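You operate a simulated robot arm through the tools that you are given. There is no shell and no other tool. Be economical: measure what you need, move in short steps, check, and stop when the job is done.

You run a simulated robot arm. Do the job below in one go: nothing can be reset, and whatever is moved stays where it is left.

## Task
Dose bottle 26 with the amount of dye on the yellow tile.
Fine: one dose, under the spout; the bottle goes back to its own spot in the long white tray, the plate ends pulled out. Set down upright: what you pick out.

It is judged by the outcome, as a careful person would: the job done as asked, and still so three seconds after it is handed in. It fails if anything else is knocked over, pushed out of place, dropped, spilled or broken.

## Robot
A 7-joint arm with a two-finger parallel gripper, fixed in place. Base frame: the origin is at the foot of the arm, x ahead of it, y to its left, z up; the work surface is at about z = 860. Readings come in mm, rad, newtons and seconds.
With the tool pointing down near the work surface it reaches from about 300 to 700 mm from the base axis. Its first joint turns from -1.152 to 1.152 rad. Payload 1.57 kg.
The TCP is the grasp point between the finger pads, 30 mm short of the fingertips. In the tool frame z runs along the fingers and y along their closing line. The gripper opens to 110 mm. The fingers are 24 mm wide and 12 mm thick; the gripper's body (48 by 112 mm) begins 78 mm behind the TCP.
Orientation is that of the tool frame in the base frame, as [roll, pitch, yaw] about the fixed x, y, z axes, in that order (R = Rz(yaw) Ry(pitch) Rx(roll)). With the fingers straight down and closing along the base's y, the tool's x points along the base's -x, its y along +y and its z along -z.

## Interface
- The arm moves only by the tool servo_tool. Its arguments are lists of equal length, an entry for each row: "offset": the shift along the base's x, y, z in mm, a list of three; "angular": the turn, a rotation vector about the base's x, y, z in rad, a list of three; "fingers": the opening, from 0 (shut) to 1 (fully open). In form: {"offset": [[dx, dy, dz], ...], "angular": [[ax, ay, az], ...], "fingers": [fingers, ...]}. A call has 1 to 10 rows; each row is the pose to reach, as a shift and turn from the pose commanded when the call began. Each row takes 0.2 s and may step no farther than 50 mm and 0.15 rad from the row before; otherwise, or with a gripper value out of range, the whole call is refused. A pose out of reach is approached as far as the arm can. The call stops where the force on the tool passes 70 N (or 10 N more than at its start, if that is more) or the arm is blocked; 0.2 s more then pass. Each finger travels about 108 mm/s and halts on what it meets, pressing with about 20 N; the grip force reading is that of the motor and also rises with nothing between the fingers. The clock runs only during rows and for 0.2 s after the last one: add rows that repeat a pose to give the fingers time. It gives the time, the measured TCP pose, the force on the tool (base axes), the opening and the grip force at its end, in the units of the frame above (readings bear some noise), with the torque about the TCP (base axes, N m) and any sound that the robot's microphone picked up, and new pictures: "show" is both (left out), scene, wrist or none.
- Cameras (640 x 400 px; columns grow to the right, rows downward): "scene" is fixed at [165.7, -396.8, 1399.7]; the picture's right is [0.75, -0.66, 0.00], its down [-0.39, -0.45, -0.80] and it looks along [0.53, 0.60, -0.60] (base axes); focal length 316 px, centre (320, 200). "wrist" rides on the gripper at [70, 16, -141] in the tool frame; the picture's right is [-0.23, 0.97, 0.00], its down [-0.86, -0.20, -0.48] and it looks along [-0.47, -0.11, 0.88] (tool axes); focal length 222 px, centre (320, 200). There is no depth. A picture from a camera that has moved, and an enlarged one, comes with that camera's place and axes in the base frame and with its lens.
- close_up(camera, box): a new picture of the part [left, top, right, bottom] of that camera's present view, enlarged. No time passes.
- sign_off(): hands the job in; it is judged then, once.

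Work in short steps. Places have to be worked out from the pictures, the camera data and where the tool is seen: move nearer, look again, correct. Check each grasp and each placing, and mend what went wrong. You have 120 turns and 200 pictures in all, those below and enlarged ones among them. Open the gripper and draw the arm clear of the work before you hand the job in, unless the task says otherwise; then end with one line.

The tools are called after "Request:" by a JSON object that holds its "method" and its "body". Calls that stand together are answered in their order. servo_tool: Moves the arm, as the interface text tells. Its arguments: {"type":"object","properties":{"offset":{"type":"array"},"angular":{"type":"array"},"fingers":{"type":"array"},"show":{"type":"string","enum":["both","scene","wrist","none"]}},"required":["offset","angular","fingers"]} The other tools are called the same way: close_up (camera, box) takes an enlarged picture of a part of a camera's view; sign_off () hands the job in.

At the start:

```text
clock: 0.0
position: [424.1, 12.4, 1174.1]
ee_rot: [-3.141, 0.0, 3.141]
ft_force: [-0.2, -0.8, -0.2]
ft_torque: [0.01, 0.03, 0.0]
finger_gap: 110.3
gripper_force: 0.1
```

scene: 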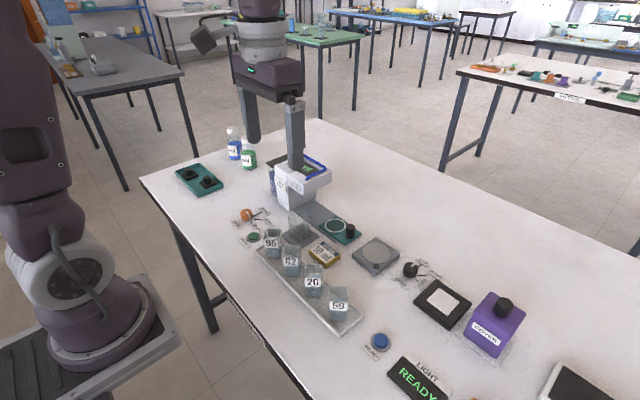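
wrist: 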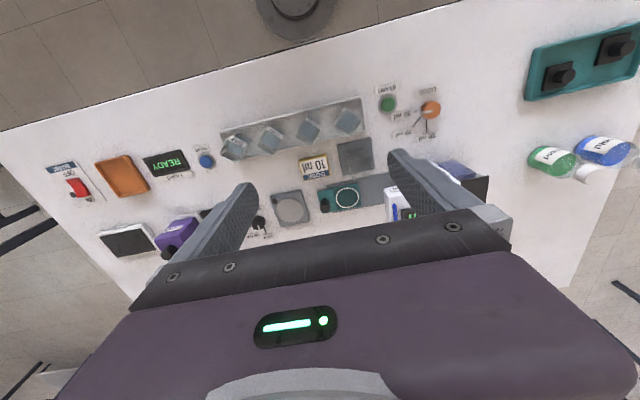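

I'll look closely at the scene first to identify the bottles, the controls and the dispenser.

Request:
{"method": "close_up", "body": {"camera": "scene", "box": [220, 140, 420, 265]}}

Request:
{"method": "close_up", "body": {"camera": "scene", "box": [230, 220, 390, 340]}}

Request:
{"method": "close_up", "body": {"camera": "scene", "box": [340, 240, 640, 400]}}

Request:
{"method": "close_up", "body": {"camera": "wrist", "box": [200, 70, 480, 245]}}

Request:
{"method": "close_up", "body": {"camera": "wrist", "box": [30, 120, 310, 290]}}

```text
3.20 times, centred on (320, 202) of scene
camera zoom: at [165.7, -396.8, 1399.7], right [0.75, -0.66, 0.0], down [-0.39, -0.45, -0.8], along [0.53, 0.6, -0.6], focal length 1013 px, centre (320, 192)
```

zoom: 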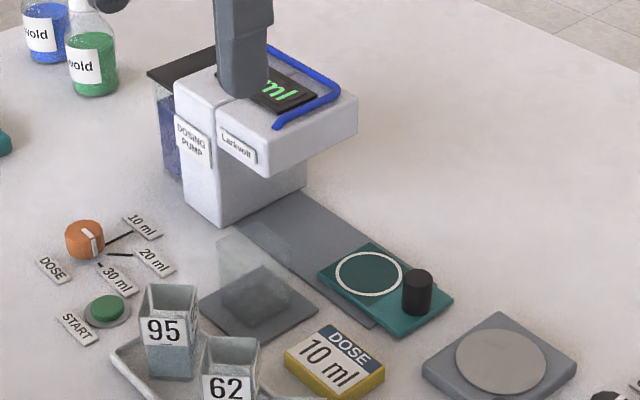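

```text
3.33 times, centred on (310, 280) of scene
camera zoom: at [165.7, -396.8, 1399.7], right [0.75, -0.66, 0.0], down [-0.39, -0.45, -0.8], along [0.53, 0.6, -0.6], focal length 1055 px, centre (353, -67)
```

zoom: 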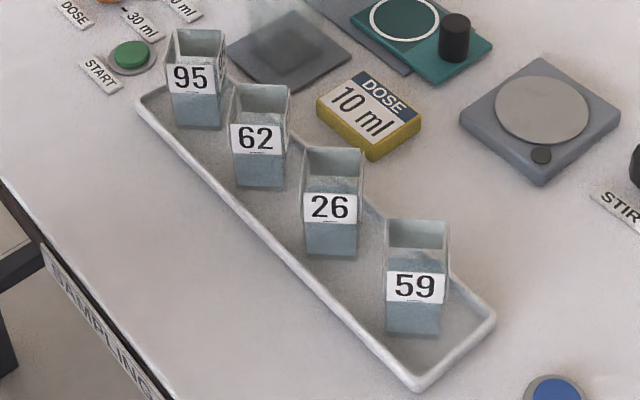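

```text
2.13 times, centred on (490, 320) of scene
camera zoom: at [165.7, -396.8, 1399.7], right [0.75, -0.66, 0.0], down [-0.39, -0.45, -0.8], along [0.53, 0.6, -0.6], focal length 675 px, centre (-43, -56)
```

zoom: 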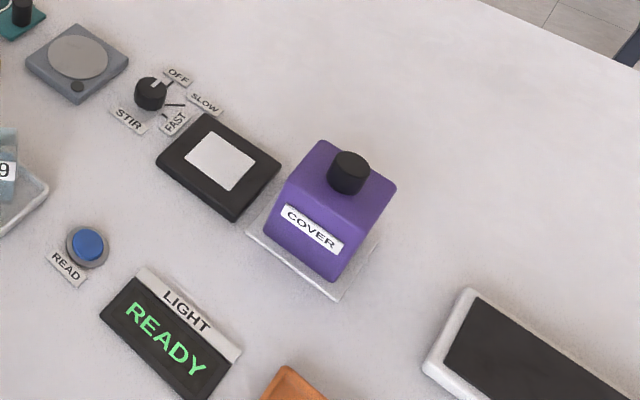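

```text
2.29 times, centred on (340, 158) of wrist
camera zoom: at [353.5, 28.2, 1314.5], right [0.23, 0.97, 0.0], down [0.86, -0.2, 0.48], along [0.47, -0.11, -0.88], focal length 508 px, centre (274, 297)
```

zoom: 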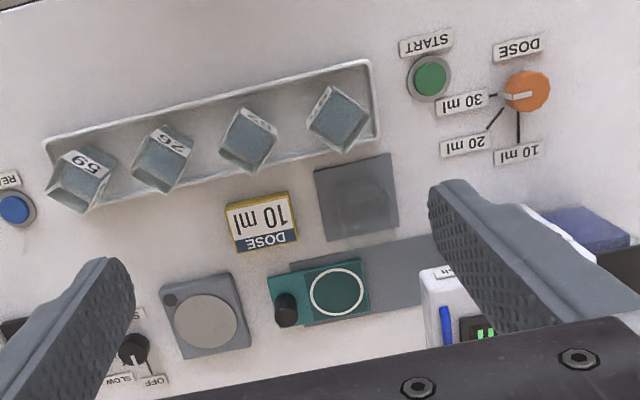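

```text
2.29 times, centred on (170, 205) of wrist
camera zoom: at [353.5, 28.2, 1314.5], right [0.23, 0.97, 0.0], down [0.86, -0.2, 0.48], along [0.47, -0.11, -0.88], focal length 508 px, centre (663, 189)
```

zoom: 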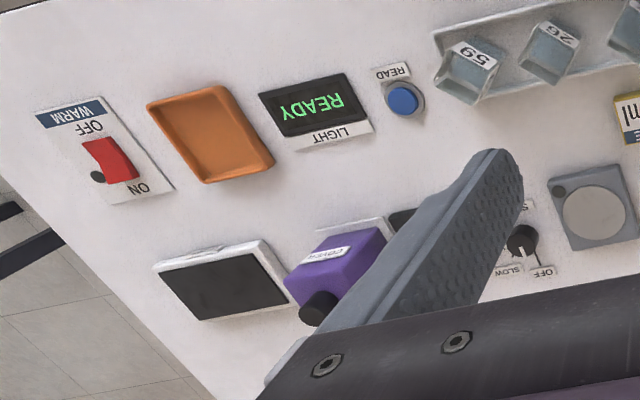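

The tile says 10 ml, the dose knob looks set to 30 ml, and the plate is pulled out. I put the dose knob at about (449, 212), START at (422, 141), bottle 26 at (425, -78) and the ring at (600, 35). I'll move above the dose knob to look closer.

Request:
{"method": "servo_tool", "body": {"offset": [[5, 40, -25], [10, 80, -50], [15, 120, -75], [20, 160, -95], [22, 200, -110]], "angular": [[0, 0, 0], [0, 0, 0], [0, 0, 0], [0, 0, 0], [0, 0, 0]], "fingers": [1, 1, 1, 1, 1]}}

```text
clock: 1.2
position: [446.3, 212.7, 1062.1]
ee_rot: [3.141, 0.0, 3.141]
ft_force: [-1.4, 0.4, -0.2]
ft_torque: [0.01, 0.0, -0.01]
finger_gap: 109.8
gripper_force: 0.1
camera wrist: at [375.6, 228.9, 1202.4], right [0.23, 0.97, 0.0], down [0.86, -0.2, 0.48], along [0.47, -0.11, -0.88], focal length 222 px, centre (320, 200)
```

scene: 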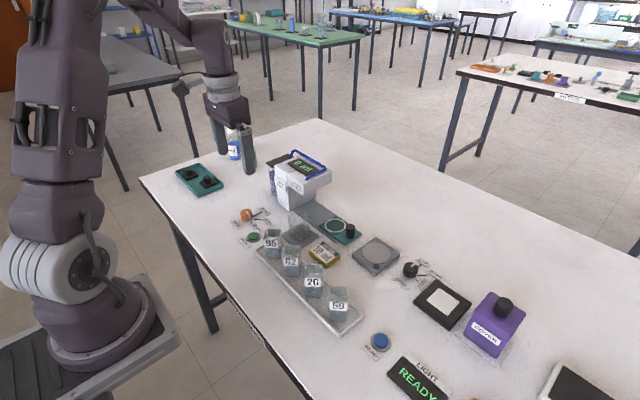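
wrist: 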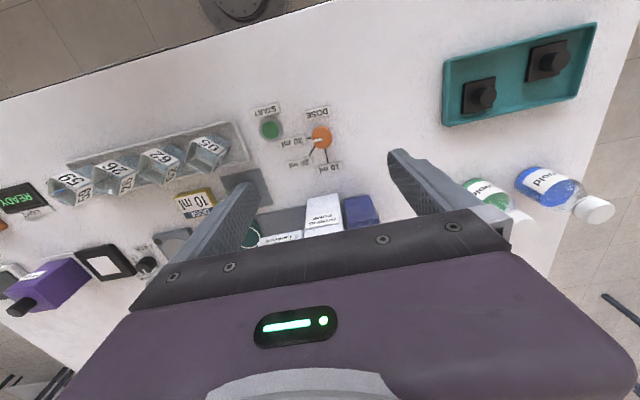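

Now enlarging the knob, the pump display and the pump.

Request:
{"method": "close_up", "body": {"camera": "wrist", "box": [240, 90, 400, 190]}}

Request:
{"method": "close_up", "body": {"camera": "scene", "box": [225, 140, 385, 250]}}

```text
4.00 times, centred on (320, 140) of wrist
camera zoom: at [375.6, 228.9, 1202.4], right [0.23, 0.97, 0.0], down [0.86, -0.2, 0.48], along [0.47, -0.11, -0.88], focal length 888 px, centre (320, 440)
```

zoom: 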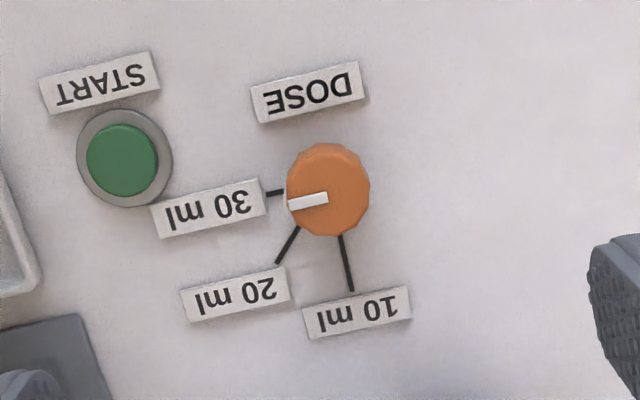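

```text
3.64 times, centred on (305, 195) of scene
camera zoom: at [165.7, -396.9, 1399.7], right [0.75, -0.66, 0.0], down [-0.39, -0.45, -0.8], along [0.53, 0.6, -0.6], focal length 1151 px, centre (374, 218)
```

zoom: 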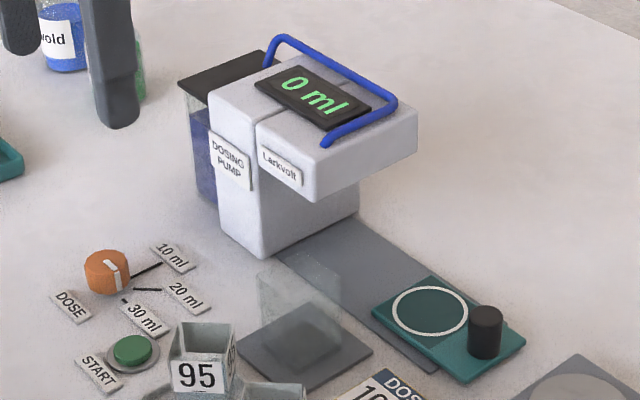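

The knob centre is at about (449, 215) with a diameter near 30. Its pointer is at -90° (30 ml), and the 10 ml tick lies along +x, so it needs a +90° turn. I'll pre-turn the tool by -45° and come down around the knob.

Request:
{"method": "servo_tool", "body": {"offset": [[1, 1, -25], [2, 2, -50], [2.7, 2.3, -75], [2.7, 2.3, -100], [2.7, 2.3, -120], [2.7, 2.3, -130]], "angular": [[0, 0, -0.14], [0, 0, -0.28], [0, 0, -0.42], [0, 0, -0.56], [0, 0, -0.7], [0, 0, -0.785]], "fingers": [0.6, 0.6, 0.6, 0.6, 0.6, 0.6]}}

```text
clock: 2.6
position: [448.4, 213.5, 933.0]
ee_rot: [-3.14, 0.001, 2.353]
ft_force: [-0.1, -0.1, -0.5]
ft_torque: [-0.01, 0.0, 0.02]
finger_gap: 66.2
gripper_force: 0.1
camera wrist: at [410.6, 274.6, 1074.3], right [0.85, 0.53, 0.0], down [0.46, -0.75, 0.48], along [0.25, -0.41, -0.88], focal length 222 px, centre (320, 200)
```

scene: 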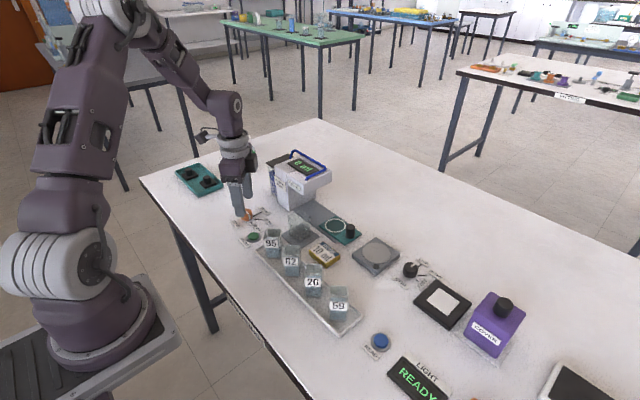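
wrist: 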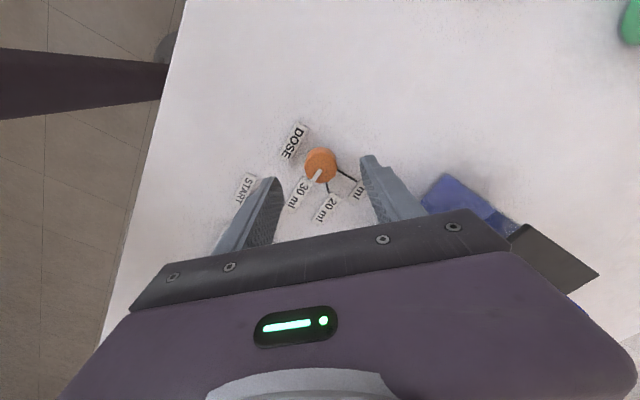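

The knob sits centred between the fingers. I'll lower another 35 mm and close on it.

Request:
{"method": "servo_tool", "body": {"offset": [[-0.5, 1, -20], [-0.5, 1, -35], [-0.5, 1, -35], [-0.5, 1, -35], [-0.5, 1, -35]], "angular": [[0, 0, 0], [0, 0, 0], [0, 0, 0], [0, 0, 0], [0, 0, 0]], "fingers": [0.6, 0.6, 0.2, 0.2, 0.2]}}

```text
clock: 3.8
position: [449.5, 215.2, 898.4]
ee_rot: [3.141, 0.0, 2.357]
ft_force: [5.8, 4.9, -10.6]
ft_torque: [-0.06, -0.53, 0.0]
finger_gap: 28.7
gripper_force: 38.0
camera wrist: at [410.0, 276.1, 1039.0], right [0.85, 0.53, 0.0], down [0.46, -0.75, 0.48], along [0.25, -0.41, -0.88], focal length 222 px, centre (320, 200)
```

scene: 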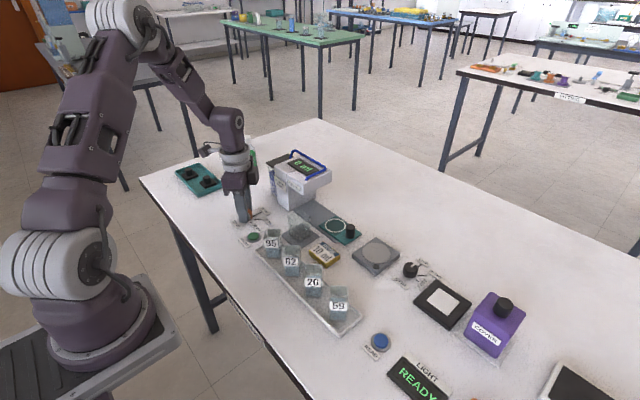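
wrist: 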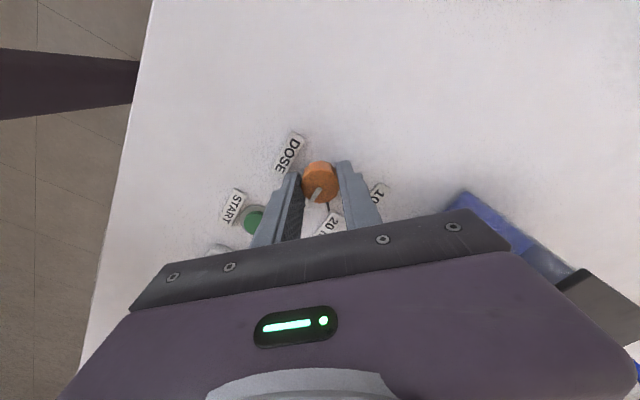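

The grip is good at a 28.7 mm gap. Turning the knob +80° now, then I'll check.

Request:
{"method": "servo_tool", "body": {"offset": [[0.5, -0.5, 0.5], [0.5, -0.5, 0.5], [0.5, -0.5, 0.5], [0.5, -0.5, 0.5], [0.5, -0.5, 0.5], [0.5, -0.5, 0.5], [0.5, -0.5, 0.5], [0.5, -0.5, 0.5], [0.5, -0.5, 0.5], [0.5, -0.5, 0.5]], "angular": [[0, 0, 0.14], [0, 0, 0.28], [0, 0, 0.42], [0, 0, 0.56], [0, 0, 0.7], [0, 0, 0.84], [0, 0, 0.98], [0, 0, 1.12], [0, 0, 1.26], [0, 0, 1.4]], "fingers": [0.2, 0.2, 0.2, 0.2, 0.2, 0.2, 0.2, 0.2, 0.2, 0.2]}}

```text
clock: 6.0
position: [449.2, 214.7, 898.1]
ee_rot: [-3.14, -0.004, -2.525]
ft_force: [-4.4, -8.6, -23.9]
ft_torque: [0.0, -0.13, 0.01]
finger_gap: 28.8
gripper_force: 38.2
camera wrist: at [381.9, 187.4, 1040.0], right [-0.38, 0.93, 0.0], down [0.81, 0.33, 0.48], along [0.44, 0.18, -0.88], focal length 222 px, centre (320, 200)
```

scene: 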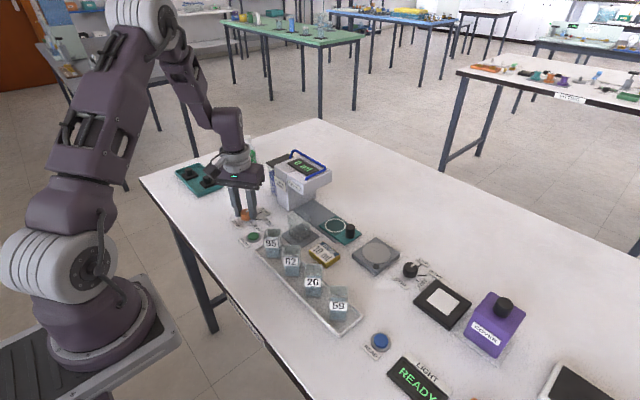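
wrist: 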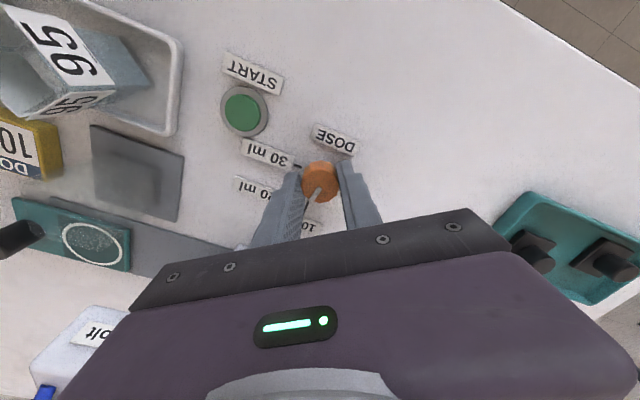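

Measured turn is 1.40 rad and the pointer is following. I'll finish the remaining 0.17 rad, release and rise.

Request:
{"method": "servo_tool", "body": {"offset": [[0, 0, 0], [0, 0, 0], [0, 0, 0]], "angular": [[0, 0, 0.1], [0, 0, 0.172], [0, 0, 0.172]], "fingers": [0.2, 0.2, 0.2], "show": "none"}}

Request:
{"method": "servo_tool", "body": {"offset": [[0, 0, 0], [0, 0, 0], [0, 0, 0], [0, 0, 40], [0, 0, 85]], "angular": [[0, 0, 0], [0, 0, 0], [0, 0, 0], [0, 0, 0], [0, 0, 0]], "fingers": [0.45, 0.55, 0.55, 0.55, 0.55]}}

Request:
{"method": "close_up", "body": {"camera": "wrist", "box": [240, 90, 400, 190]}}

Request:
{"method": "close_up", "body": {"camera": "scene", "box": [225, 140, 385, 250]}}

```text
clock: 6.8
position: [449.8, 213.1, 900.3]
ee_rot: [-3.139, -0.002, -2.354]
ft_force: [-2.0, -18.6, -20.7]
ft_torque: [-0.77, 0.62, -0.02]
finger_gap: 28.7
gripper_force: 38.2
```

```text
clock: 8.0
position: [449.1, 213.7, 981.9]
ee_rot: [3.14, -0.001, -2.356]
ft_force: [-1.1, -0.4, 0.5]
ft_torque: [-0.01, -0.01, -0.01]
finger_gap: 60.5
gripper_force: 0.0
camera wrist: at [387.2, 175.6, 1123.8], right [-0.53, 0.85, 0.0], down [0.75, 0.46, 0.48], along [0.41, 0.25, -0.88], focal length 222 px, centre (320, 200)
```

scene: 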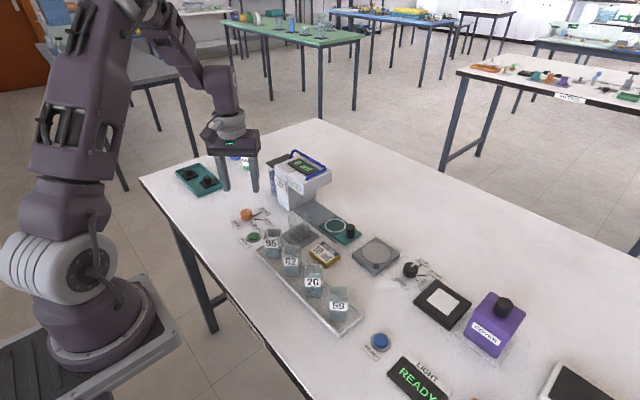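
wrist: 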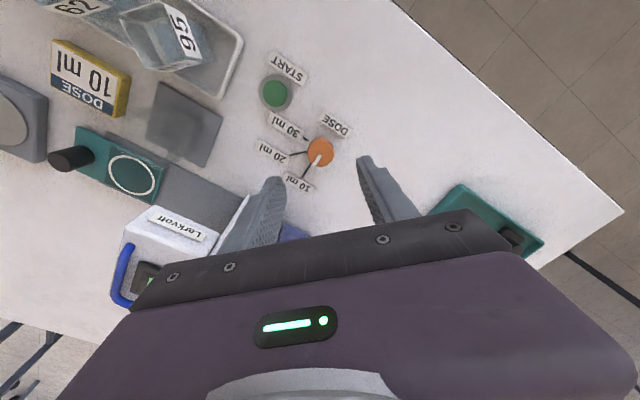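

```text
4.00 times, centred on (320, 140) of wrist
camera zoom: at [387.2, 175.6, 1123.8], right [-0.53, 0.85, 0.0], down [0.75, 0.46, 0.48], along [0.41, 0.25, -0.88], focal length 888 px, centre (320, 440)
```

zoom: 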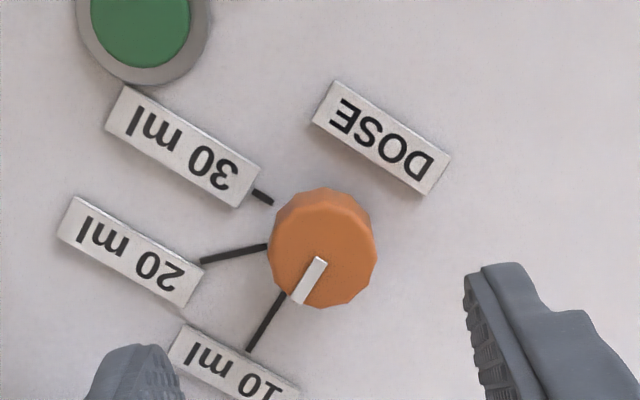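

```text
3.64 times, centred on (305, 195) of scene
camera zoom: at [165.7, -396.8, 1399.7], right [0.75, -0.66, 0.0], down [-0.39, -0.45, -0.8], along [0.53, 0.6, -0.6], focal length 1151 px, centre (374, 218)
```

zoom: 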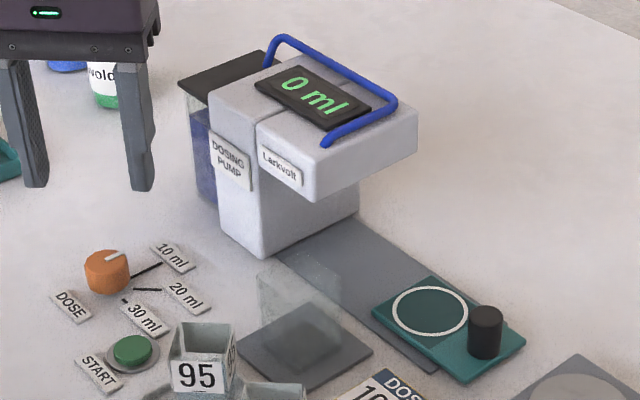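

The knob pointer now lines up with 10 ml. Next I'll fly over bottle 26 to look.

Request:
{"method": "servo_tool", "body": {"offset": [[0, 0, 45], [-2, -30, 78], [-6, -79, 80], [-10, -128, 80], [-14, -177, 80], [-18, -226, 80], [-24, -270, 80], [-24, -292, 80]], "angular": [[0, 0, 0], [0, 0, 0], [0, 0, 0], [0, 0, 0], [0, 0, 0], [0, 0, 0], [0, 0, 0], [0, 0, 0]], "fingers": [0.55, 0.55, 0.55, 0.55, 0.55, 0.55, 0.55, 0.55]}}

Request:
{"method": "close_up", "body": {"camera": "wrist", "box": [240, 90, 400, 190]}}

Request:
{"method": "close_up", "body": {"camera": "scene", "box": [250, 220, 380, 340]}}

```text
clock: 9.8
position: [423.4, -76.0, 1066.3]
ee_rot: [3.14, 0.0, -2.354]
ft_force: [-0.8, -0.7, -0.2]
ft_torque: [0.02, -0.03, 0.04]
finger_gap: 60.4
gripper_force: 0.1
camera wrist: at [362.2, -115.4, 1206.7], right [-0.53, 0.85, 0.0], down [0.74, 0.47, 0.48], along [0.41, 0.25, -0.88], focal length 222 px, centre (320, 200)
```

scene: 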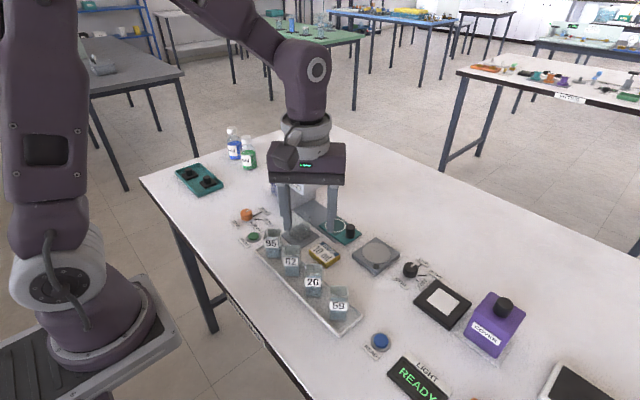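
wrist: 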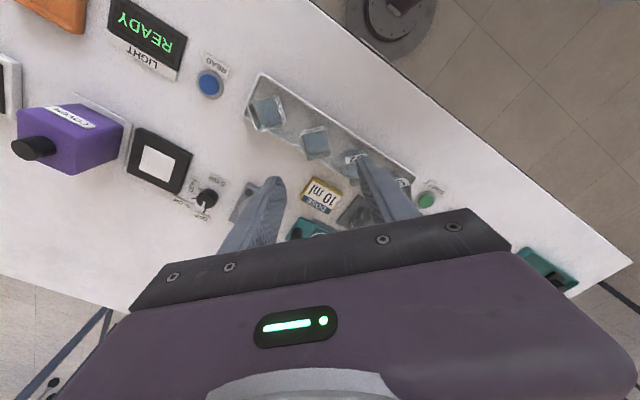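

```text
4.00 times, centred on (320, 140) of wrist
camera zoom: at [362.2, -115.4, 1206.7], right [-0.53, 0.85, 0.0], down [0.74, 0.47, 0.48], along [0.41, 0.25, -0.88], focal length 888 px, centre (320, 440)
```

zoom: 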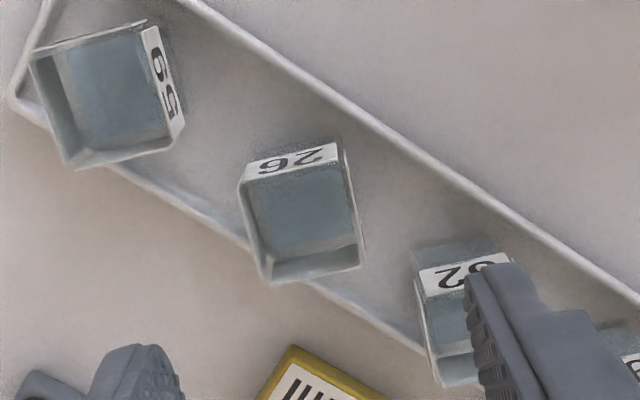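

```text
3.33 times, centred on (315, 280) of scene
camera zoom: at [165.7, -396.9, 1399.7], right [0.75, -0.66, 0.0], down [-0.39, -0.45, -0.8], along [0.53, 0.6, -0.6], focal length 1055 px, centre (337, -67)
```

zoom: 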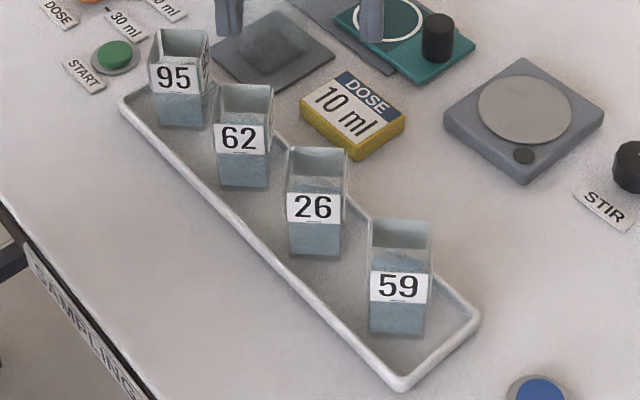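

Bottle 26's rim is centred at about (430.5, -80, 920) with its faces at about 45°, so the current tool yaw fits. I'll lower to just above the rim and check.

Request:
{"method": "servo_tool", "body": {"offset": [[5.7, -2.7, -40], [5.7, -2.7, -80], [5.7, -2.7, -98], [5.7, -2.7, -98]], "angular": [[0, 0, -0.02], [0, 0, -0.02], [0, 0, -0.02], [0, 0, -0.02]], "fingers": [0.56, 0.56, 0.56, 0.56], "show": "wrist"}}

Request:
{"method": "close_up", "body": {"camera": "wrist", "box": [220, 100, 420, 225]}}

Request:
{"method": "close_up", "body": {"camera": "scene", "box": [250, 200, 380, 340]}}

```text
clock: 10.8
position: [431.3, -79.3, 965.2]
ee_rot: [3.141, 0.001, -2.376]
ft_force: [0.4, 0.0, 0.3]
ft_torque: [0.0, 0.03, 0.01]
finger_gap: 61.7
gripper_force: 0.0
camera wrist: at [367.9, -116.3, 1106.7], right [-0.51, 0.86, 0.0], down [0.75, 0.45, 0.48], along [0.41, 0.24, -0.88], focal length 222 px, centre (320, 200)
```

wrist: 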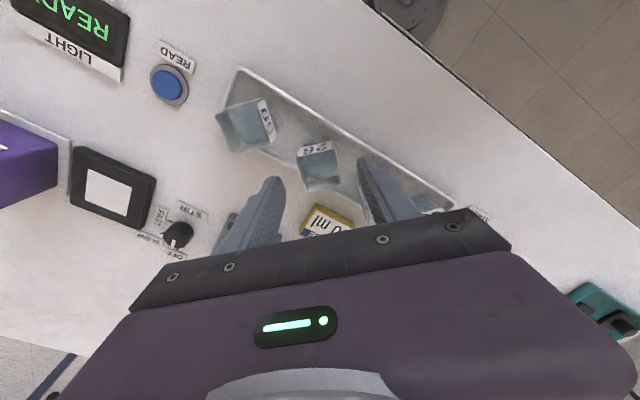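

```text
3.20 times, centred on (320, 162) of wrist
camera zoom: at [367.9, -116.3, 1106.7], right [-0.51, 0.86, 0.0], down [0.75, 0.45, 0.48], along [0.41, 0.24, -0.88], focal length 711 px, centre (320, 320)
```

zoom: 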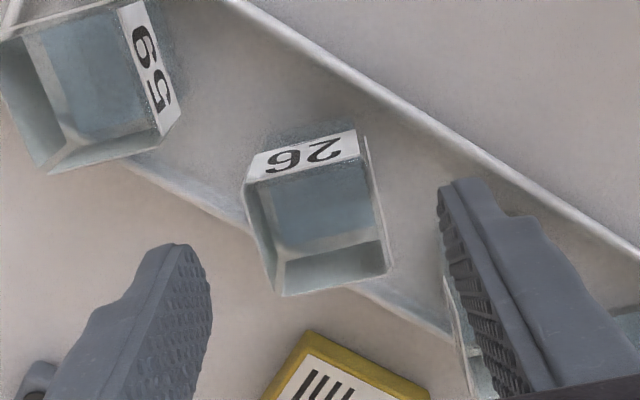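

```text
2.86 times, centred on (315, 270) of scene
camera zoom: at [165.7, -396.8, 1399.7], right [0.75, -0.66, 0.0], down [-0.39, -0.45, -0.8], along [0.53, 0.6, -0.6], focal length 904 px, centre (334, 0)
```

zoom: 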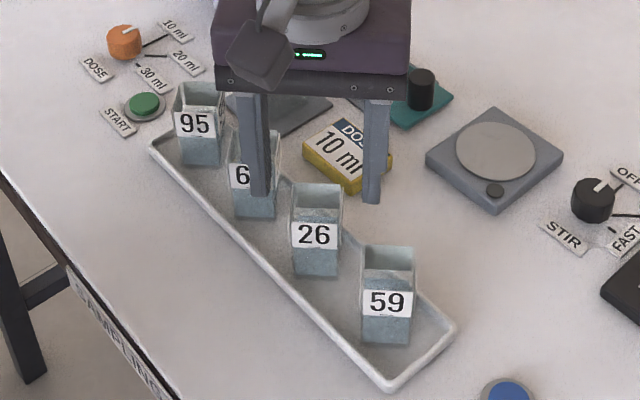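

Aligned: the rim centre comes out at (430.6, -79.7). I'll lower to z=910 and close gently.

Request:
{"method": "servo_tool", "body": {"offset": [[0, 0, -30], [0, 0, -56], [0, 0, -56], [0, 0, -56], [0, 0, -56], [0, 0, -56]], "angular": [[0, 0, 0], [0, 0, 0], [0, 0, 0], [0, 0, 0], [0, 0, 0], [0, 0, 0]], "fingers": [0.56, 0.56, 0.4, 0.3, 0.25, 0.25]}}

Request:
{"method": "close_up", "body": {"camera": "scene", "box": [250, 200, 380, 340]}}

```text
clock: 12.2
position: [431.0, -80.6, 909.3]
ee_rot: [-3.141, 0.001, -2.376]
ft_force: [0.6, -0.6, -0.6]
ft_torque: [-0.01, -0.04, -0.02]
finger_gap: 33.6
gripper_force: 20.3
camera wrist: at [368.2, -116.8, 1050.0], right [-0.51, 0.86, 0.0], down [0.75, 0.45, 0.48], along [0.41, 0.24, -0.88], focal length 222 px, centre (320, 200)
```

scene: 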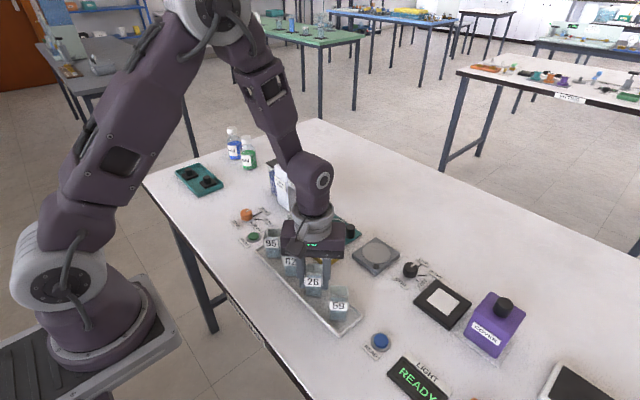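
wrist: 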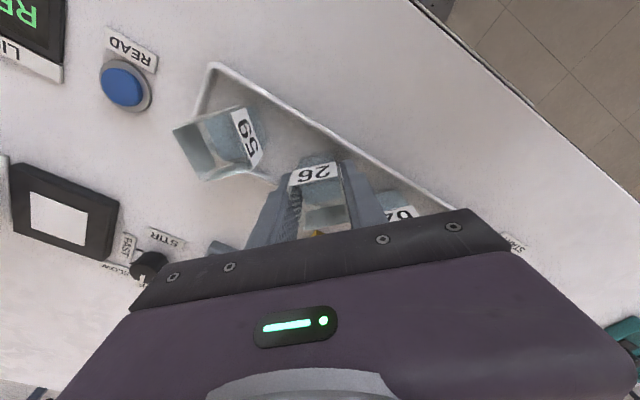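

```text
2.86 times, centred on (315, 270) of scene
camera zoom: at [165.7, -396.8, 1399.7], right [0.75, -0.66, 0.0], down [-0.39, -0.45, -0.8], along [0.53, 0.6, -0.6], focal length 904 px, centre (334, 0)
```

zoom: 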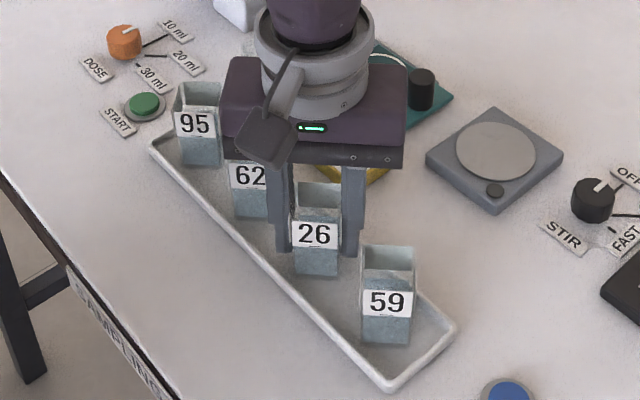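

The bottle is gripped (gap 33.6 mm, 20 N). Its home is at tool (431, -80, 910), yaw -2.376. I'll lift straight up, then move toward the plate for a closer look at the ring.

Request:
{"method": "servo_tool", "body": {"offset": [[0, 0, 15], [0, 0, 40], [0, 0, 70], [0, 0, 100], [0, 0, 130]], "angular": [[0, 0, 0], [0, 0, 0], [0, 0, 0], [0, 0, 0], [0, 0, 0]], "fingers": [0.25, 0.25, 0.25, 0.25, 0.25], "show": "scene"}}

Request:
{"method": "servo_tool", "body": {"offset": [[25, 22, 0], [50, 44, 0], [75, 66, 0], [90, 80, 0], [90, 80, 0]], "angular": [[0, 0, 0], [0, 0, 0], [0, 0, 0], [0, 0, 0], [0, 0, 0]], "fingers": [0.25, 0.25, 0.25, 0.25, 0.25]}}

Request:
{"method": "close_up", "body": {"camera": "wrist", "box": [180, 90, 460, 265]}}

```text
clock: 13.4
position: [430.3, -79.8, 1039.5]
ee_rot: [-3.14, -0.002, -2.375]
ft_force: [0.1, 1.4, -0.6]
ft_torque: [0.0, 0.02, -0.01]
finger_gap: 33.5
gripper_force: 19.6
```

scene: 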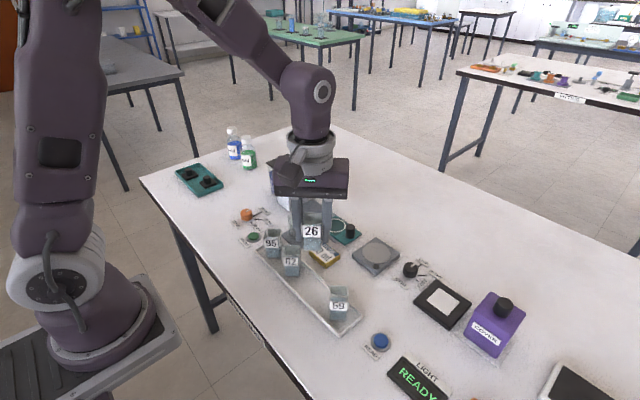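

```text
clock: 14.6
position: [520.8, 0.9, 1039.2]
ee_rot: [-3.141, -0.001, -2.376]
ft_force: [-0.6, 0.0, -0.5]
ft_torque: [0.04, 0.01, 0.02]
finger_gap: 33.5
gripper_force: 19.8
camera wrist: at [458.1, -36.2, 1179.4], right [-0.51, 0.86, 0.0], down [0.75, 0.45, 0.48], along [0.41, 0.24, -0.88], focal length 222 px, centre (320, 200)
```

scene: 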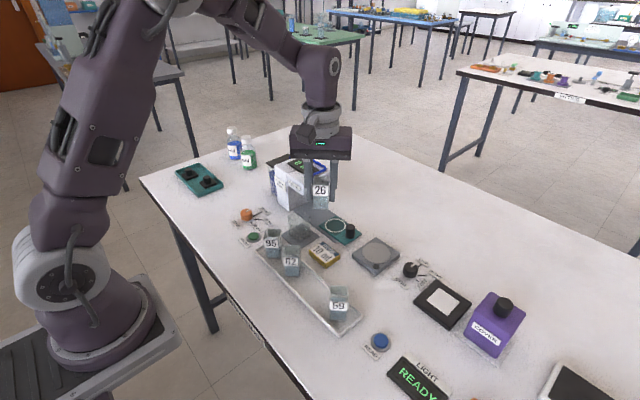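
wrist: 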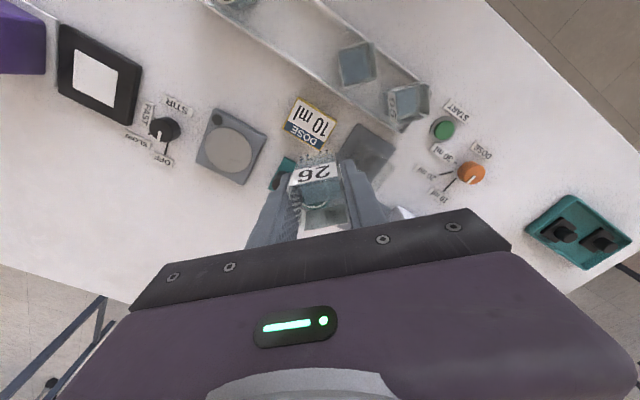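

```text
2.29 times, centred on (320, 178) of wrist
camera zoom: at [458.1, -36.2, 1179.4], right [-0.51, 0.86, 0.0], down [0.75, 0.45, 0.48], along [0.41, 0.24, -0.88], focal length 508 px, centre (320, 251)
```

zoom: 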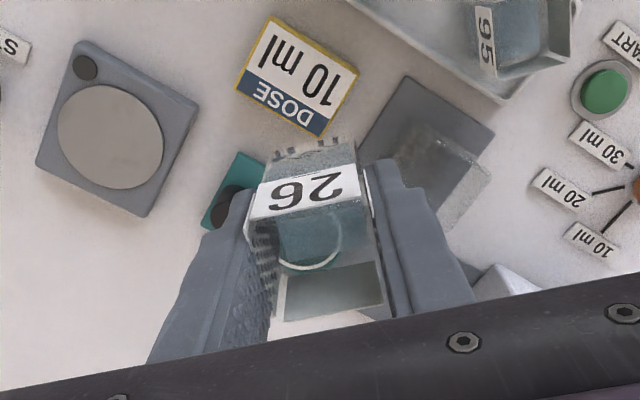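

The ring is at about (597, 33) averaged over several views. I'll rotate a little more so the gripper body keeps clear of the pump head, then hover over the ring at z=950.

Request:
{"method": "servo_tool", "body": {"offset": [[25, 11, 0], [50, 22, 0], [76.5, 33, 0], [76.5, 33, -30], [76.5, 33, -60], [76.5, 33, -85], [76.5, 33, -85]], "angular": [[0, 0, 0.13], [0, 0, 0.26], [0, 0, 0.4], [0, 0, 0.4], [0, 0, 0.4], [0, 0, 0.4], [0, 0, 0.4]], "fingers": [0.25, 0.25, 0.25, 0.25, 0.25, 0.25, 0.25]}}

Request:
{"method": "close_up", "body": {"camera": "scene", "box": [270, 160, 390, 250]}}

Request:
{"method": "close_up", "body": {"camera": "wrist", "box": [180, 90, 460, 265]}}

```text
clock: 16.2
position: [599.3, 34.4, 954.0]
ee_rot: [3.14, -0.002, -1.975]
ft_force: [-0.7, -0.4, -0.1]
ft_torque: [0.0, 0.0, -0.01]
finger_gap: 33.3
gripper_force: 19.7
camera wrist: at [554.9, -24.1, 1095.1], right [-0.81, 0.59, 0.0], down [0.52, 0.71, 0.48], along [0.28, 0.39, -0.88], focal length 222 px, centre (320, 200)
```

scene: 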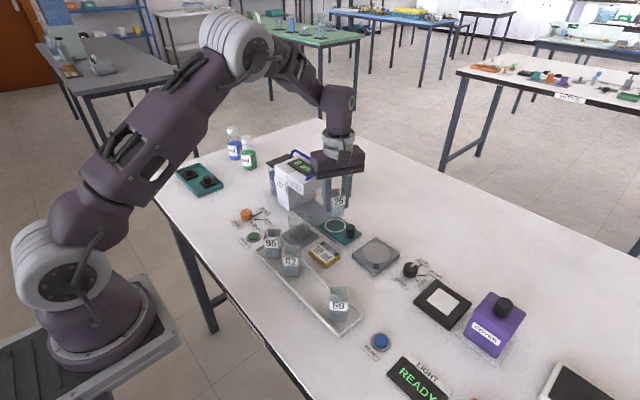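
wrist: 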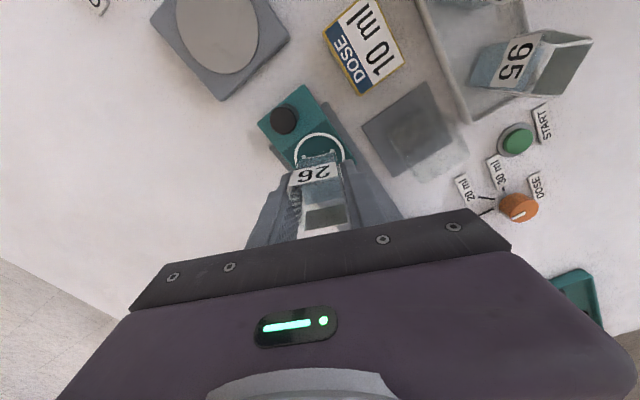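

```text
4.44 times, centred on (330, 205) of scene
camera zoom: at [165.7, -396.8, 1399.7], right [0.75, -0.66, 0.0], down [-0.39, -0.45, -0.8], along [0.53, 0.6, -0.6], focal length 1406 px, centre (276, 178)
```

zoom: 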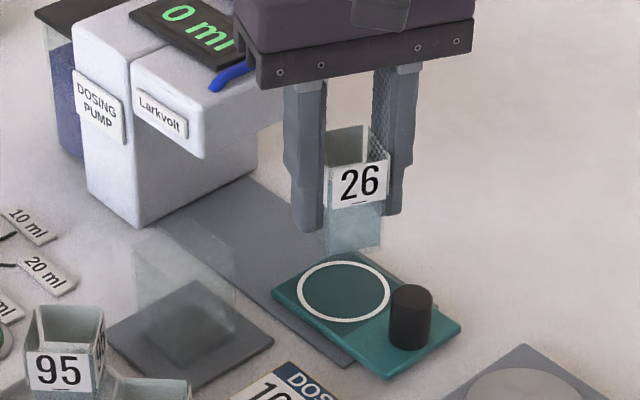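

```text
2.29 times, centred on (320, 178) of wrist
camera zoom: at [554.9, -24.1, 1095.1], right [-0.81, 0.59, 0.0], down [0.52, 0.71, 0.48], along [0.28, 0.39, -0.88], focal length 508 px, centre (320, 251)
```

zoom: 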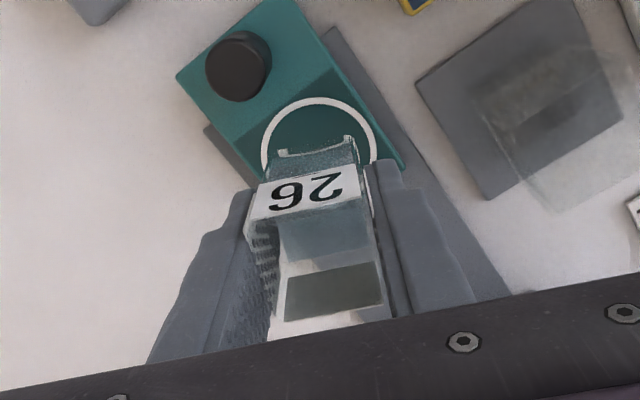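

The ring centre computes to (598, 34), so the bottle is well centred over it. I'll lower in small steps and watch the vertical force.

Request:
{"method": "servo_tool", "body": {"offset": [[0, 0, -15], [0, 0, -28], [0, 0, -34], [0, 0, -34]], "angular": [[0, 0, 0], [0, 0, 0], [0, 0, 0], [0, 0, 0]], "fingers": [0.25, 0.25, 0.25, 0.25], "show": "none"}}

Request:
{"method": "close_up", "body": {"camera": "scene", "box": [290, 180, 390, 250]}}

```text
clock: 17.2
position: [597.3, 33.2, 920.9]
ee_rot: [-3.141, -0.001, -1.977]
ft_force: [0.9, -0.1, -0.1]
ft_torque: [0.02, -0.01, -0.01]
finger_gap: 33.4
gripper_force: 20.7
```

```text
5.71 times, centred on (340, 215) of scene
camera zoom: at [165.7, -396.8, 1399.7], right [0.75, -0.66, 0.0], down [-0.39, -0.45, -0.8], along [0.53, 0.6, -0.6], focal length 1808 px, centre (206, 114)
```

zoom: 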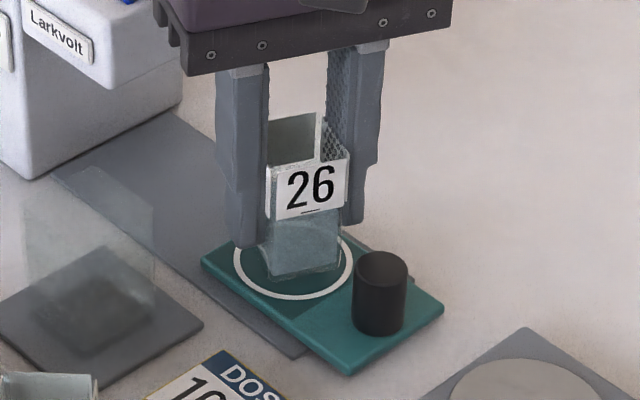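

Close to the plate. Lowering in 2 mm steps.

Request:
{"method": "servo_tool", "body": {"offset": [[0, 0, -2], [0, 0, -3], [0, 0, -3]], "angular": [[0, 0, 0], [0, 0, 0], [0, 0, 0]], "fingers": [0.25, 0.25, 0.25], "show": "none"}}

Request:
{"method": "servo_tool", "body": {"offset": [[0, 0, -1], [0, 0, -2], [0, 0, -2]], "angular": [[0, 0, 0], [0, 0, 0], [0, 0, 0]], "fingers": [0.25, 0.25, 0.25], "show": "none"}}

```text
clock: 18.0
position: [597.6, 33.2, 919.1]
ee_rot: [-3.141, 0.0, -1.976]
ft_force: [0.5, 0.1, 0.4]
ft_torque: [-0.01, -0.03, 0.0]
finger_gap: 33.2
gripper_force: 20.2
```

```text
clock: 18.8
position: [598.1, 34.1, 914.9]
ee_rot: [-3.141, 0.0, -1.975]
ft_force: [-1.3, 0.2, 0.6]
ft_torque: [-0.01, 0.02, 0.02]
finger_gap: 33.5
gripper_force: 20.3
```

Request:
{"method": "servo_tool", "body": {"offset": [[0, 0, -1], [0, 0, -2], [0, 0, -2]], "angular": [[0, 0, 0], [0, 0, 0], [0, 0, 0]], "fingers": [0.25, 0.25, 0.25], "show": "none"}}

Request:
{"method": "close_up", "body": {"camera": "scene", "box": [290, 180, 390, 250]}}

```text
clock: 19.6
position: [597.5, 33.0, 913.9]
ee_rot: [3.141, 0.002, -1.975]
ft_force: [0.0, -0.4, 0.4]
ft_torque: [-0.04, -0.01, -0.02]
finger_gap: 33.4
gripper_force: 19.8
```

```text
5.71 times, centred on (340, 215) of scene
camera zoom: at [165.7, -396.8, 1399.7], right [0.75, -0.66, 0.0], down [-0.39, -0.45, -0.8], along [0.53, 0.6, -0.6], focal length 1808 px, centre (206, 114)
```

zoom: 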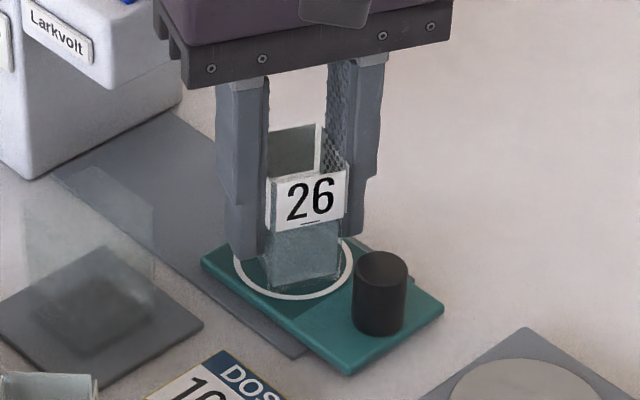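

No contact yet. Continuing down.

Request:
{"method": "servo_tool", "body": {"offset": [[0, 0, -1], [0, 0, -2], [0, 0, -2]], "angular": [[0, 0, 0], [0, 0, 0], [0, 0, 0]], "fingers": [0.25, 0.25, 0.25], "show": "none"}}

Request:
{"method": "servo_tool", "body": {"offset": [[0, 0, -0.5], [0, 0, -1], [0, 0, -1]], "angular": [[0, 0, 0], [0, 0, 0], [0, 0, 0]], "fingers": [0.25, 0.25, 0.25], "show": "none"}}

```text
clock: 20.4
position: [597.9, 32.2, 912.5]
ee_rot: [-3.139, 0.002, -1.976]
ft_force: [-1.7, 0.1, 17.4]
ft_torque: [0.05, 0.04, 0.01]
finger_gap: 33.5
gripper_force: 20.0
```

```text
clock: 21.2
position: [598.5, 32.3, 911.3]
ee_rot: [-3.139, 0.0, -1.975]
ft_force: [4.9, -0.2, 16.3]
ft_torque: [0.03, -0.1, 0.06]
finger_gap: 33.5
gripper_force: 20.2
```

Contact (16–17 N): the bottle is seated on the plate. I'll release gently and rise straight up.

Request:
{"method": "servo_tool", "body": {"offset": [[0, 0, 0.5], [0, 0, 0.5], [0, 0, 0.5], [0, 0, 0.5], [0, 0, 20], [0, 0, 60], [0, 0, 100]], "angular": [[0, 0, 0], [0, 0, 0], [0, 0, 0], [0, 0, 0], [0, 0, 0], [0, 0, 0], [0, 0, 0]], "fingers": [0.33, 0.4, 0.5, 0.5, 0.5, 0.5, 0.5]}}

Request:
{"method": "close_up", "body": {"camera": "scene", "box": [260, 150, 390, 250]}}

Request:
{"method": "close_up", "body": {"camera": "wrist", "box": [220, 90, 420, 215]}}

```text
clock: 22.8
position: [598.4, 34.7, 1008.1]
ee_rot: [-3.141, 0.0, -1.975]
ft_force: [0.0, -1.6, 0.1]
ft_torque: [0.02, 0.0, -0.03]
finger_gap: 54.9
gripper_force: 0.1
camera wrist: at [555.0, -23.8, 1150.0], right [-0.81, 0.59, 0.0], down [0.52, 0.71, 0.48], along [0.28, 0.39, -0.88], focal length 222 px, centre (320, 200)
```

scene: 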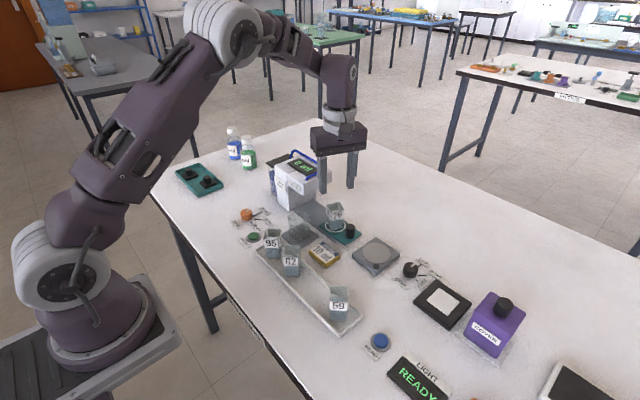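
wrist: 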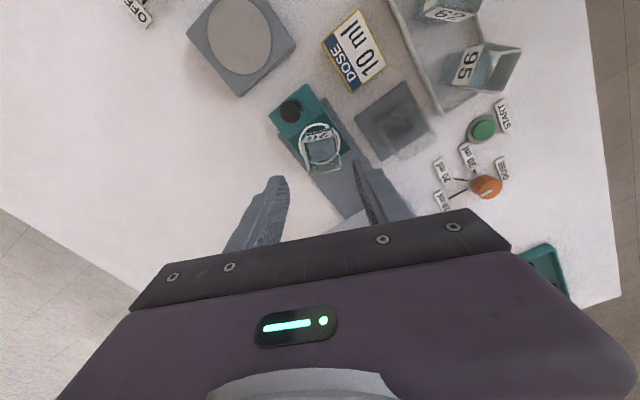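

```text
4.00 times, centred on (325, 200) of scene
camera zoom: at [165.7, -396.8, 1399.7], right [0.75, -0.66, 0.0], down [-0.39, -0.45, -0.8], along [0.53, 0.6, -0.6], focal length 1266 px, centre (300, 200)
```

zoom: 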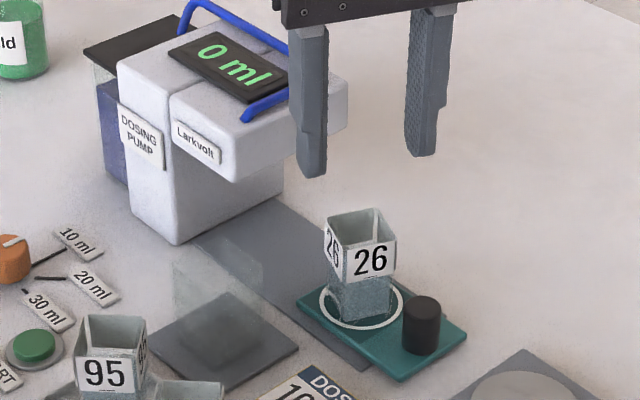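

```text
3.20 times, centred on (320, 152) of wrist
camera zoom: at [555.0, -23.8, 1150.0], right [-0.81, 0.59, 0.0], down [0.52, 0.71, 0.48], along [0.28, 0.39, -0.88], focal length 711 px, centre (320, 352)
```

zoom: 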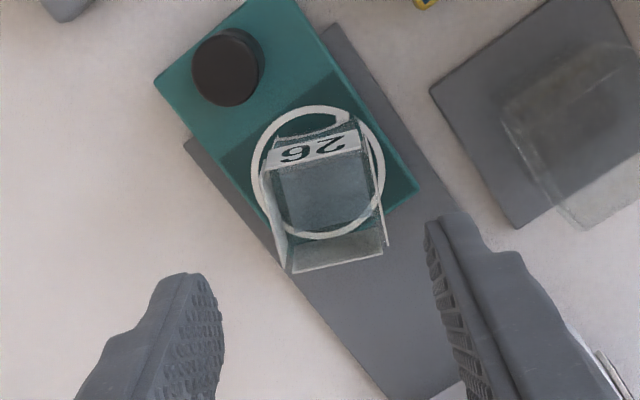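

Bottle 26 stands in the ring. Next I'll turn the gripper so it closes along x, move above the plate's black knob at about (597, -17), and tilt the tool so its body leans away from the pump.

Request:
{"method": "servo_tool", "body": {"offset": [[0, -20, 0], [0, -40, 0], [0, -56.5, 0], [0, -56.5, 0]], "angular": [[0, 0, 0.135], [0, 0, 0.27], [0, 0, 0.405], [0, 0, 0.405]], "fingers": [0.5, 0.5, 0.5, 0.5], "show": "none"}}

Request:
{"method": "servo_tool", "body": {"offset": [[0, 0, -10], [0, 0, -20], [0, 0, -30], [0, 0, -35]], "angular": [[0.12, 0, 0], [0.24, 0, 0], [0.35, 0, 0], [0.35, 0, 0]], "fingers": [0.5, 0.5, 0.5, 0.5]}}

Request:
{"method": "close_up", "body": {"camera": "scene", "box": [260, 150, 390, 250]}}

Request:
{"method": "close_up", "body": {"camera": "wrist", "box": [220, 90, 420, 215]}}

```text
clock: 23.8
position: [599.1, -22.8, 1011.4]
ee_rot: [3.14, -0.001, -1.568]
ft_force: [0.7, 0.5, 0.2]
ft_torque: [-0.01, 0.03, 0.04]
finger_gap: 55.3
gripper_force: 0.0
```

```text
clock: 24.8
position: [596.9, -23.9, 975.1]
ee_rot: [-3.14, 0.35, -1.57]
ft_force: [0.5, 0.6, -1.0]
ft_torque: [-0.02, -0.01, -0.01]
finger_gap: 55.0
gripper_force: 0.1
camera wrist: at [580.0, -137.1, 1084.3], right [-0.97, 0.21, 0.08], down [0.2, 0.64, 0.74], along [0.11, 0.74, -0.66], focal length 222 px, centre (320, 200)
```

scene: 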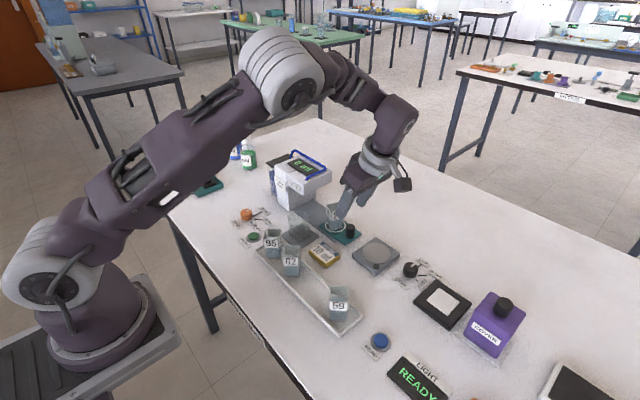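
wrist: 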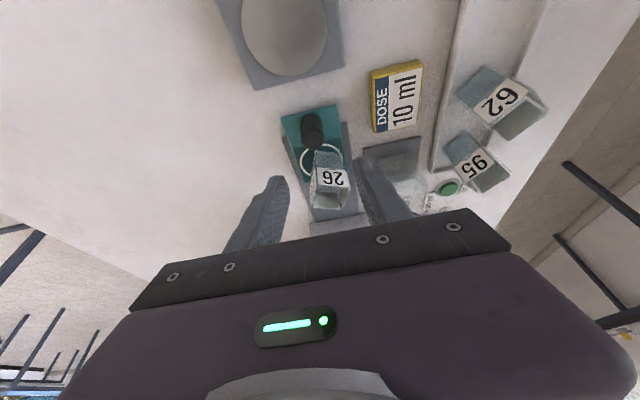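

```text
4.00 times, centred on (325, 200) of scene
camera zoom: at [165.7, -396.9, 1399.7], right [0.75, -0.66, 0.0], down [-0.39, -0.45, -0.8], along [0.53, 0.6, -0.6], focal length 1266 px, centre (300, 200)
```

zoom: 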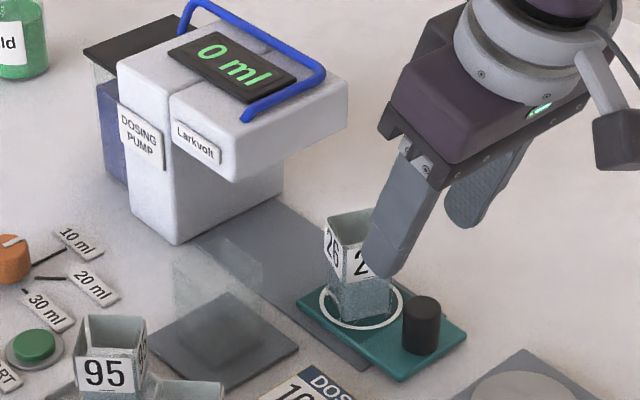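

```text
3.20 times, centred on (320, 152) of wrist
camera zoom: at [580.0, -137.1, 1084.3], right [-0.97, 0.21, 0.08], down [0.2, 0.64, 0.74], along [0.11, 0.74, -0.66], focal length 711 px, centre (320, 352)
```

zoom: 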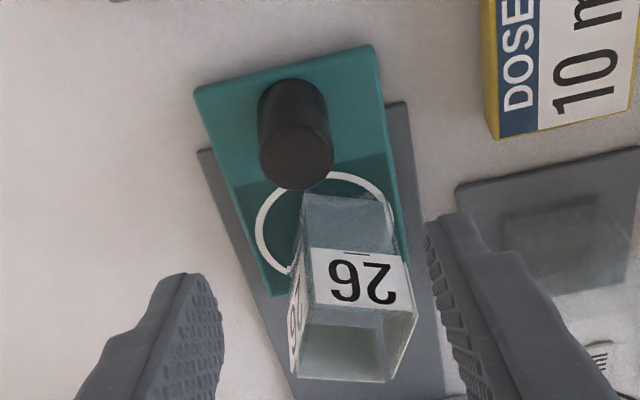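

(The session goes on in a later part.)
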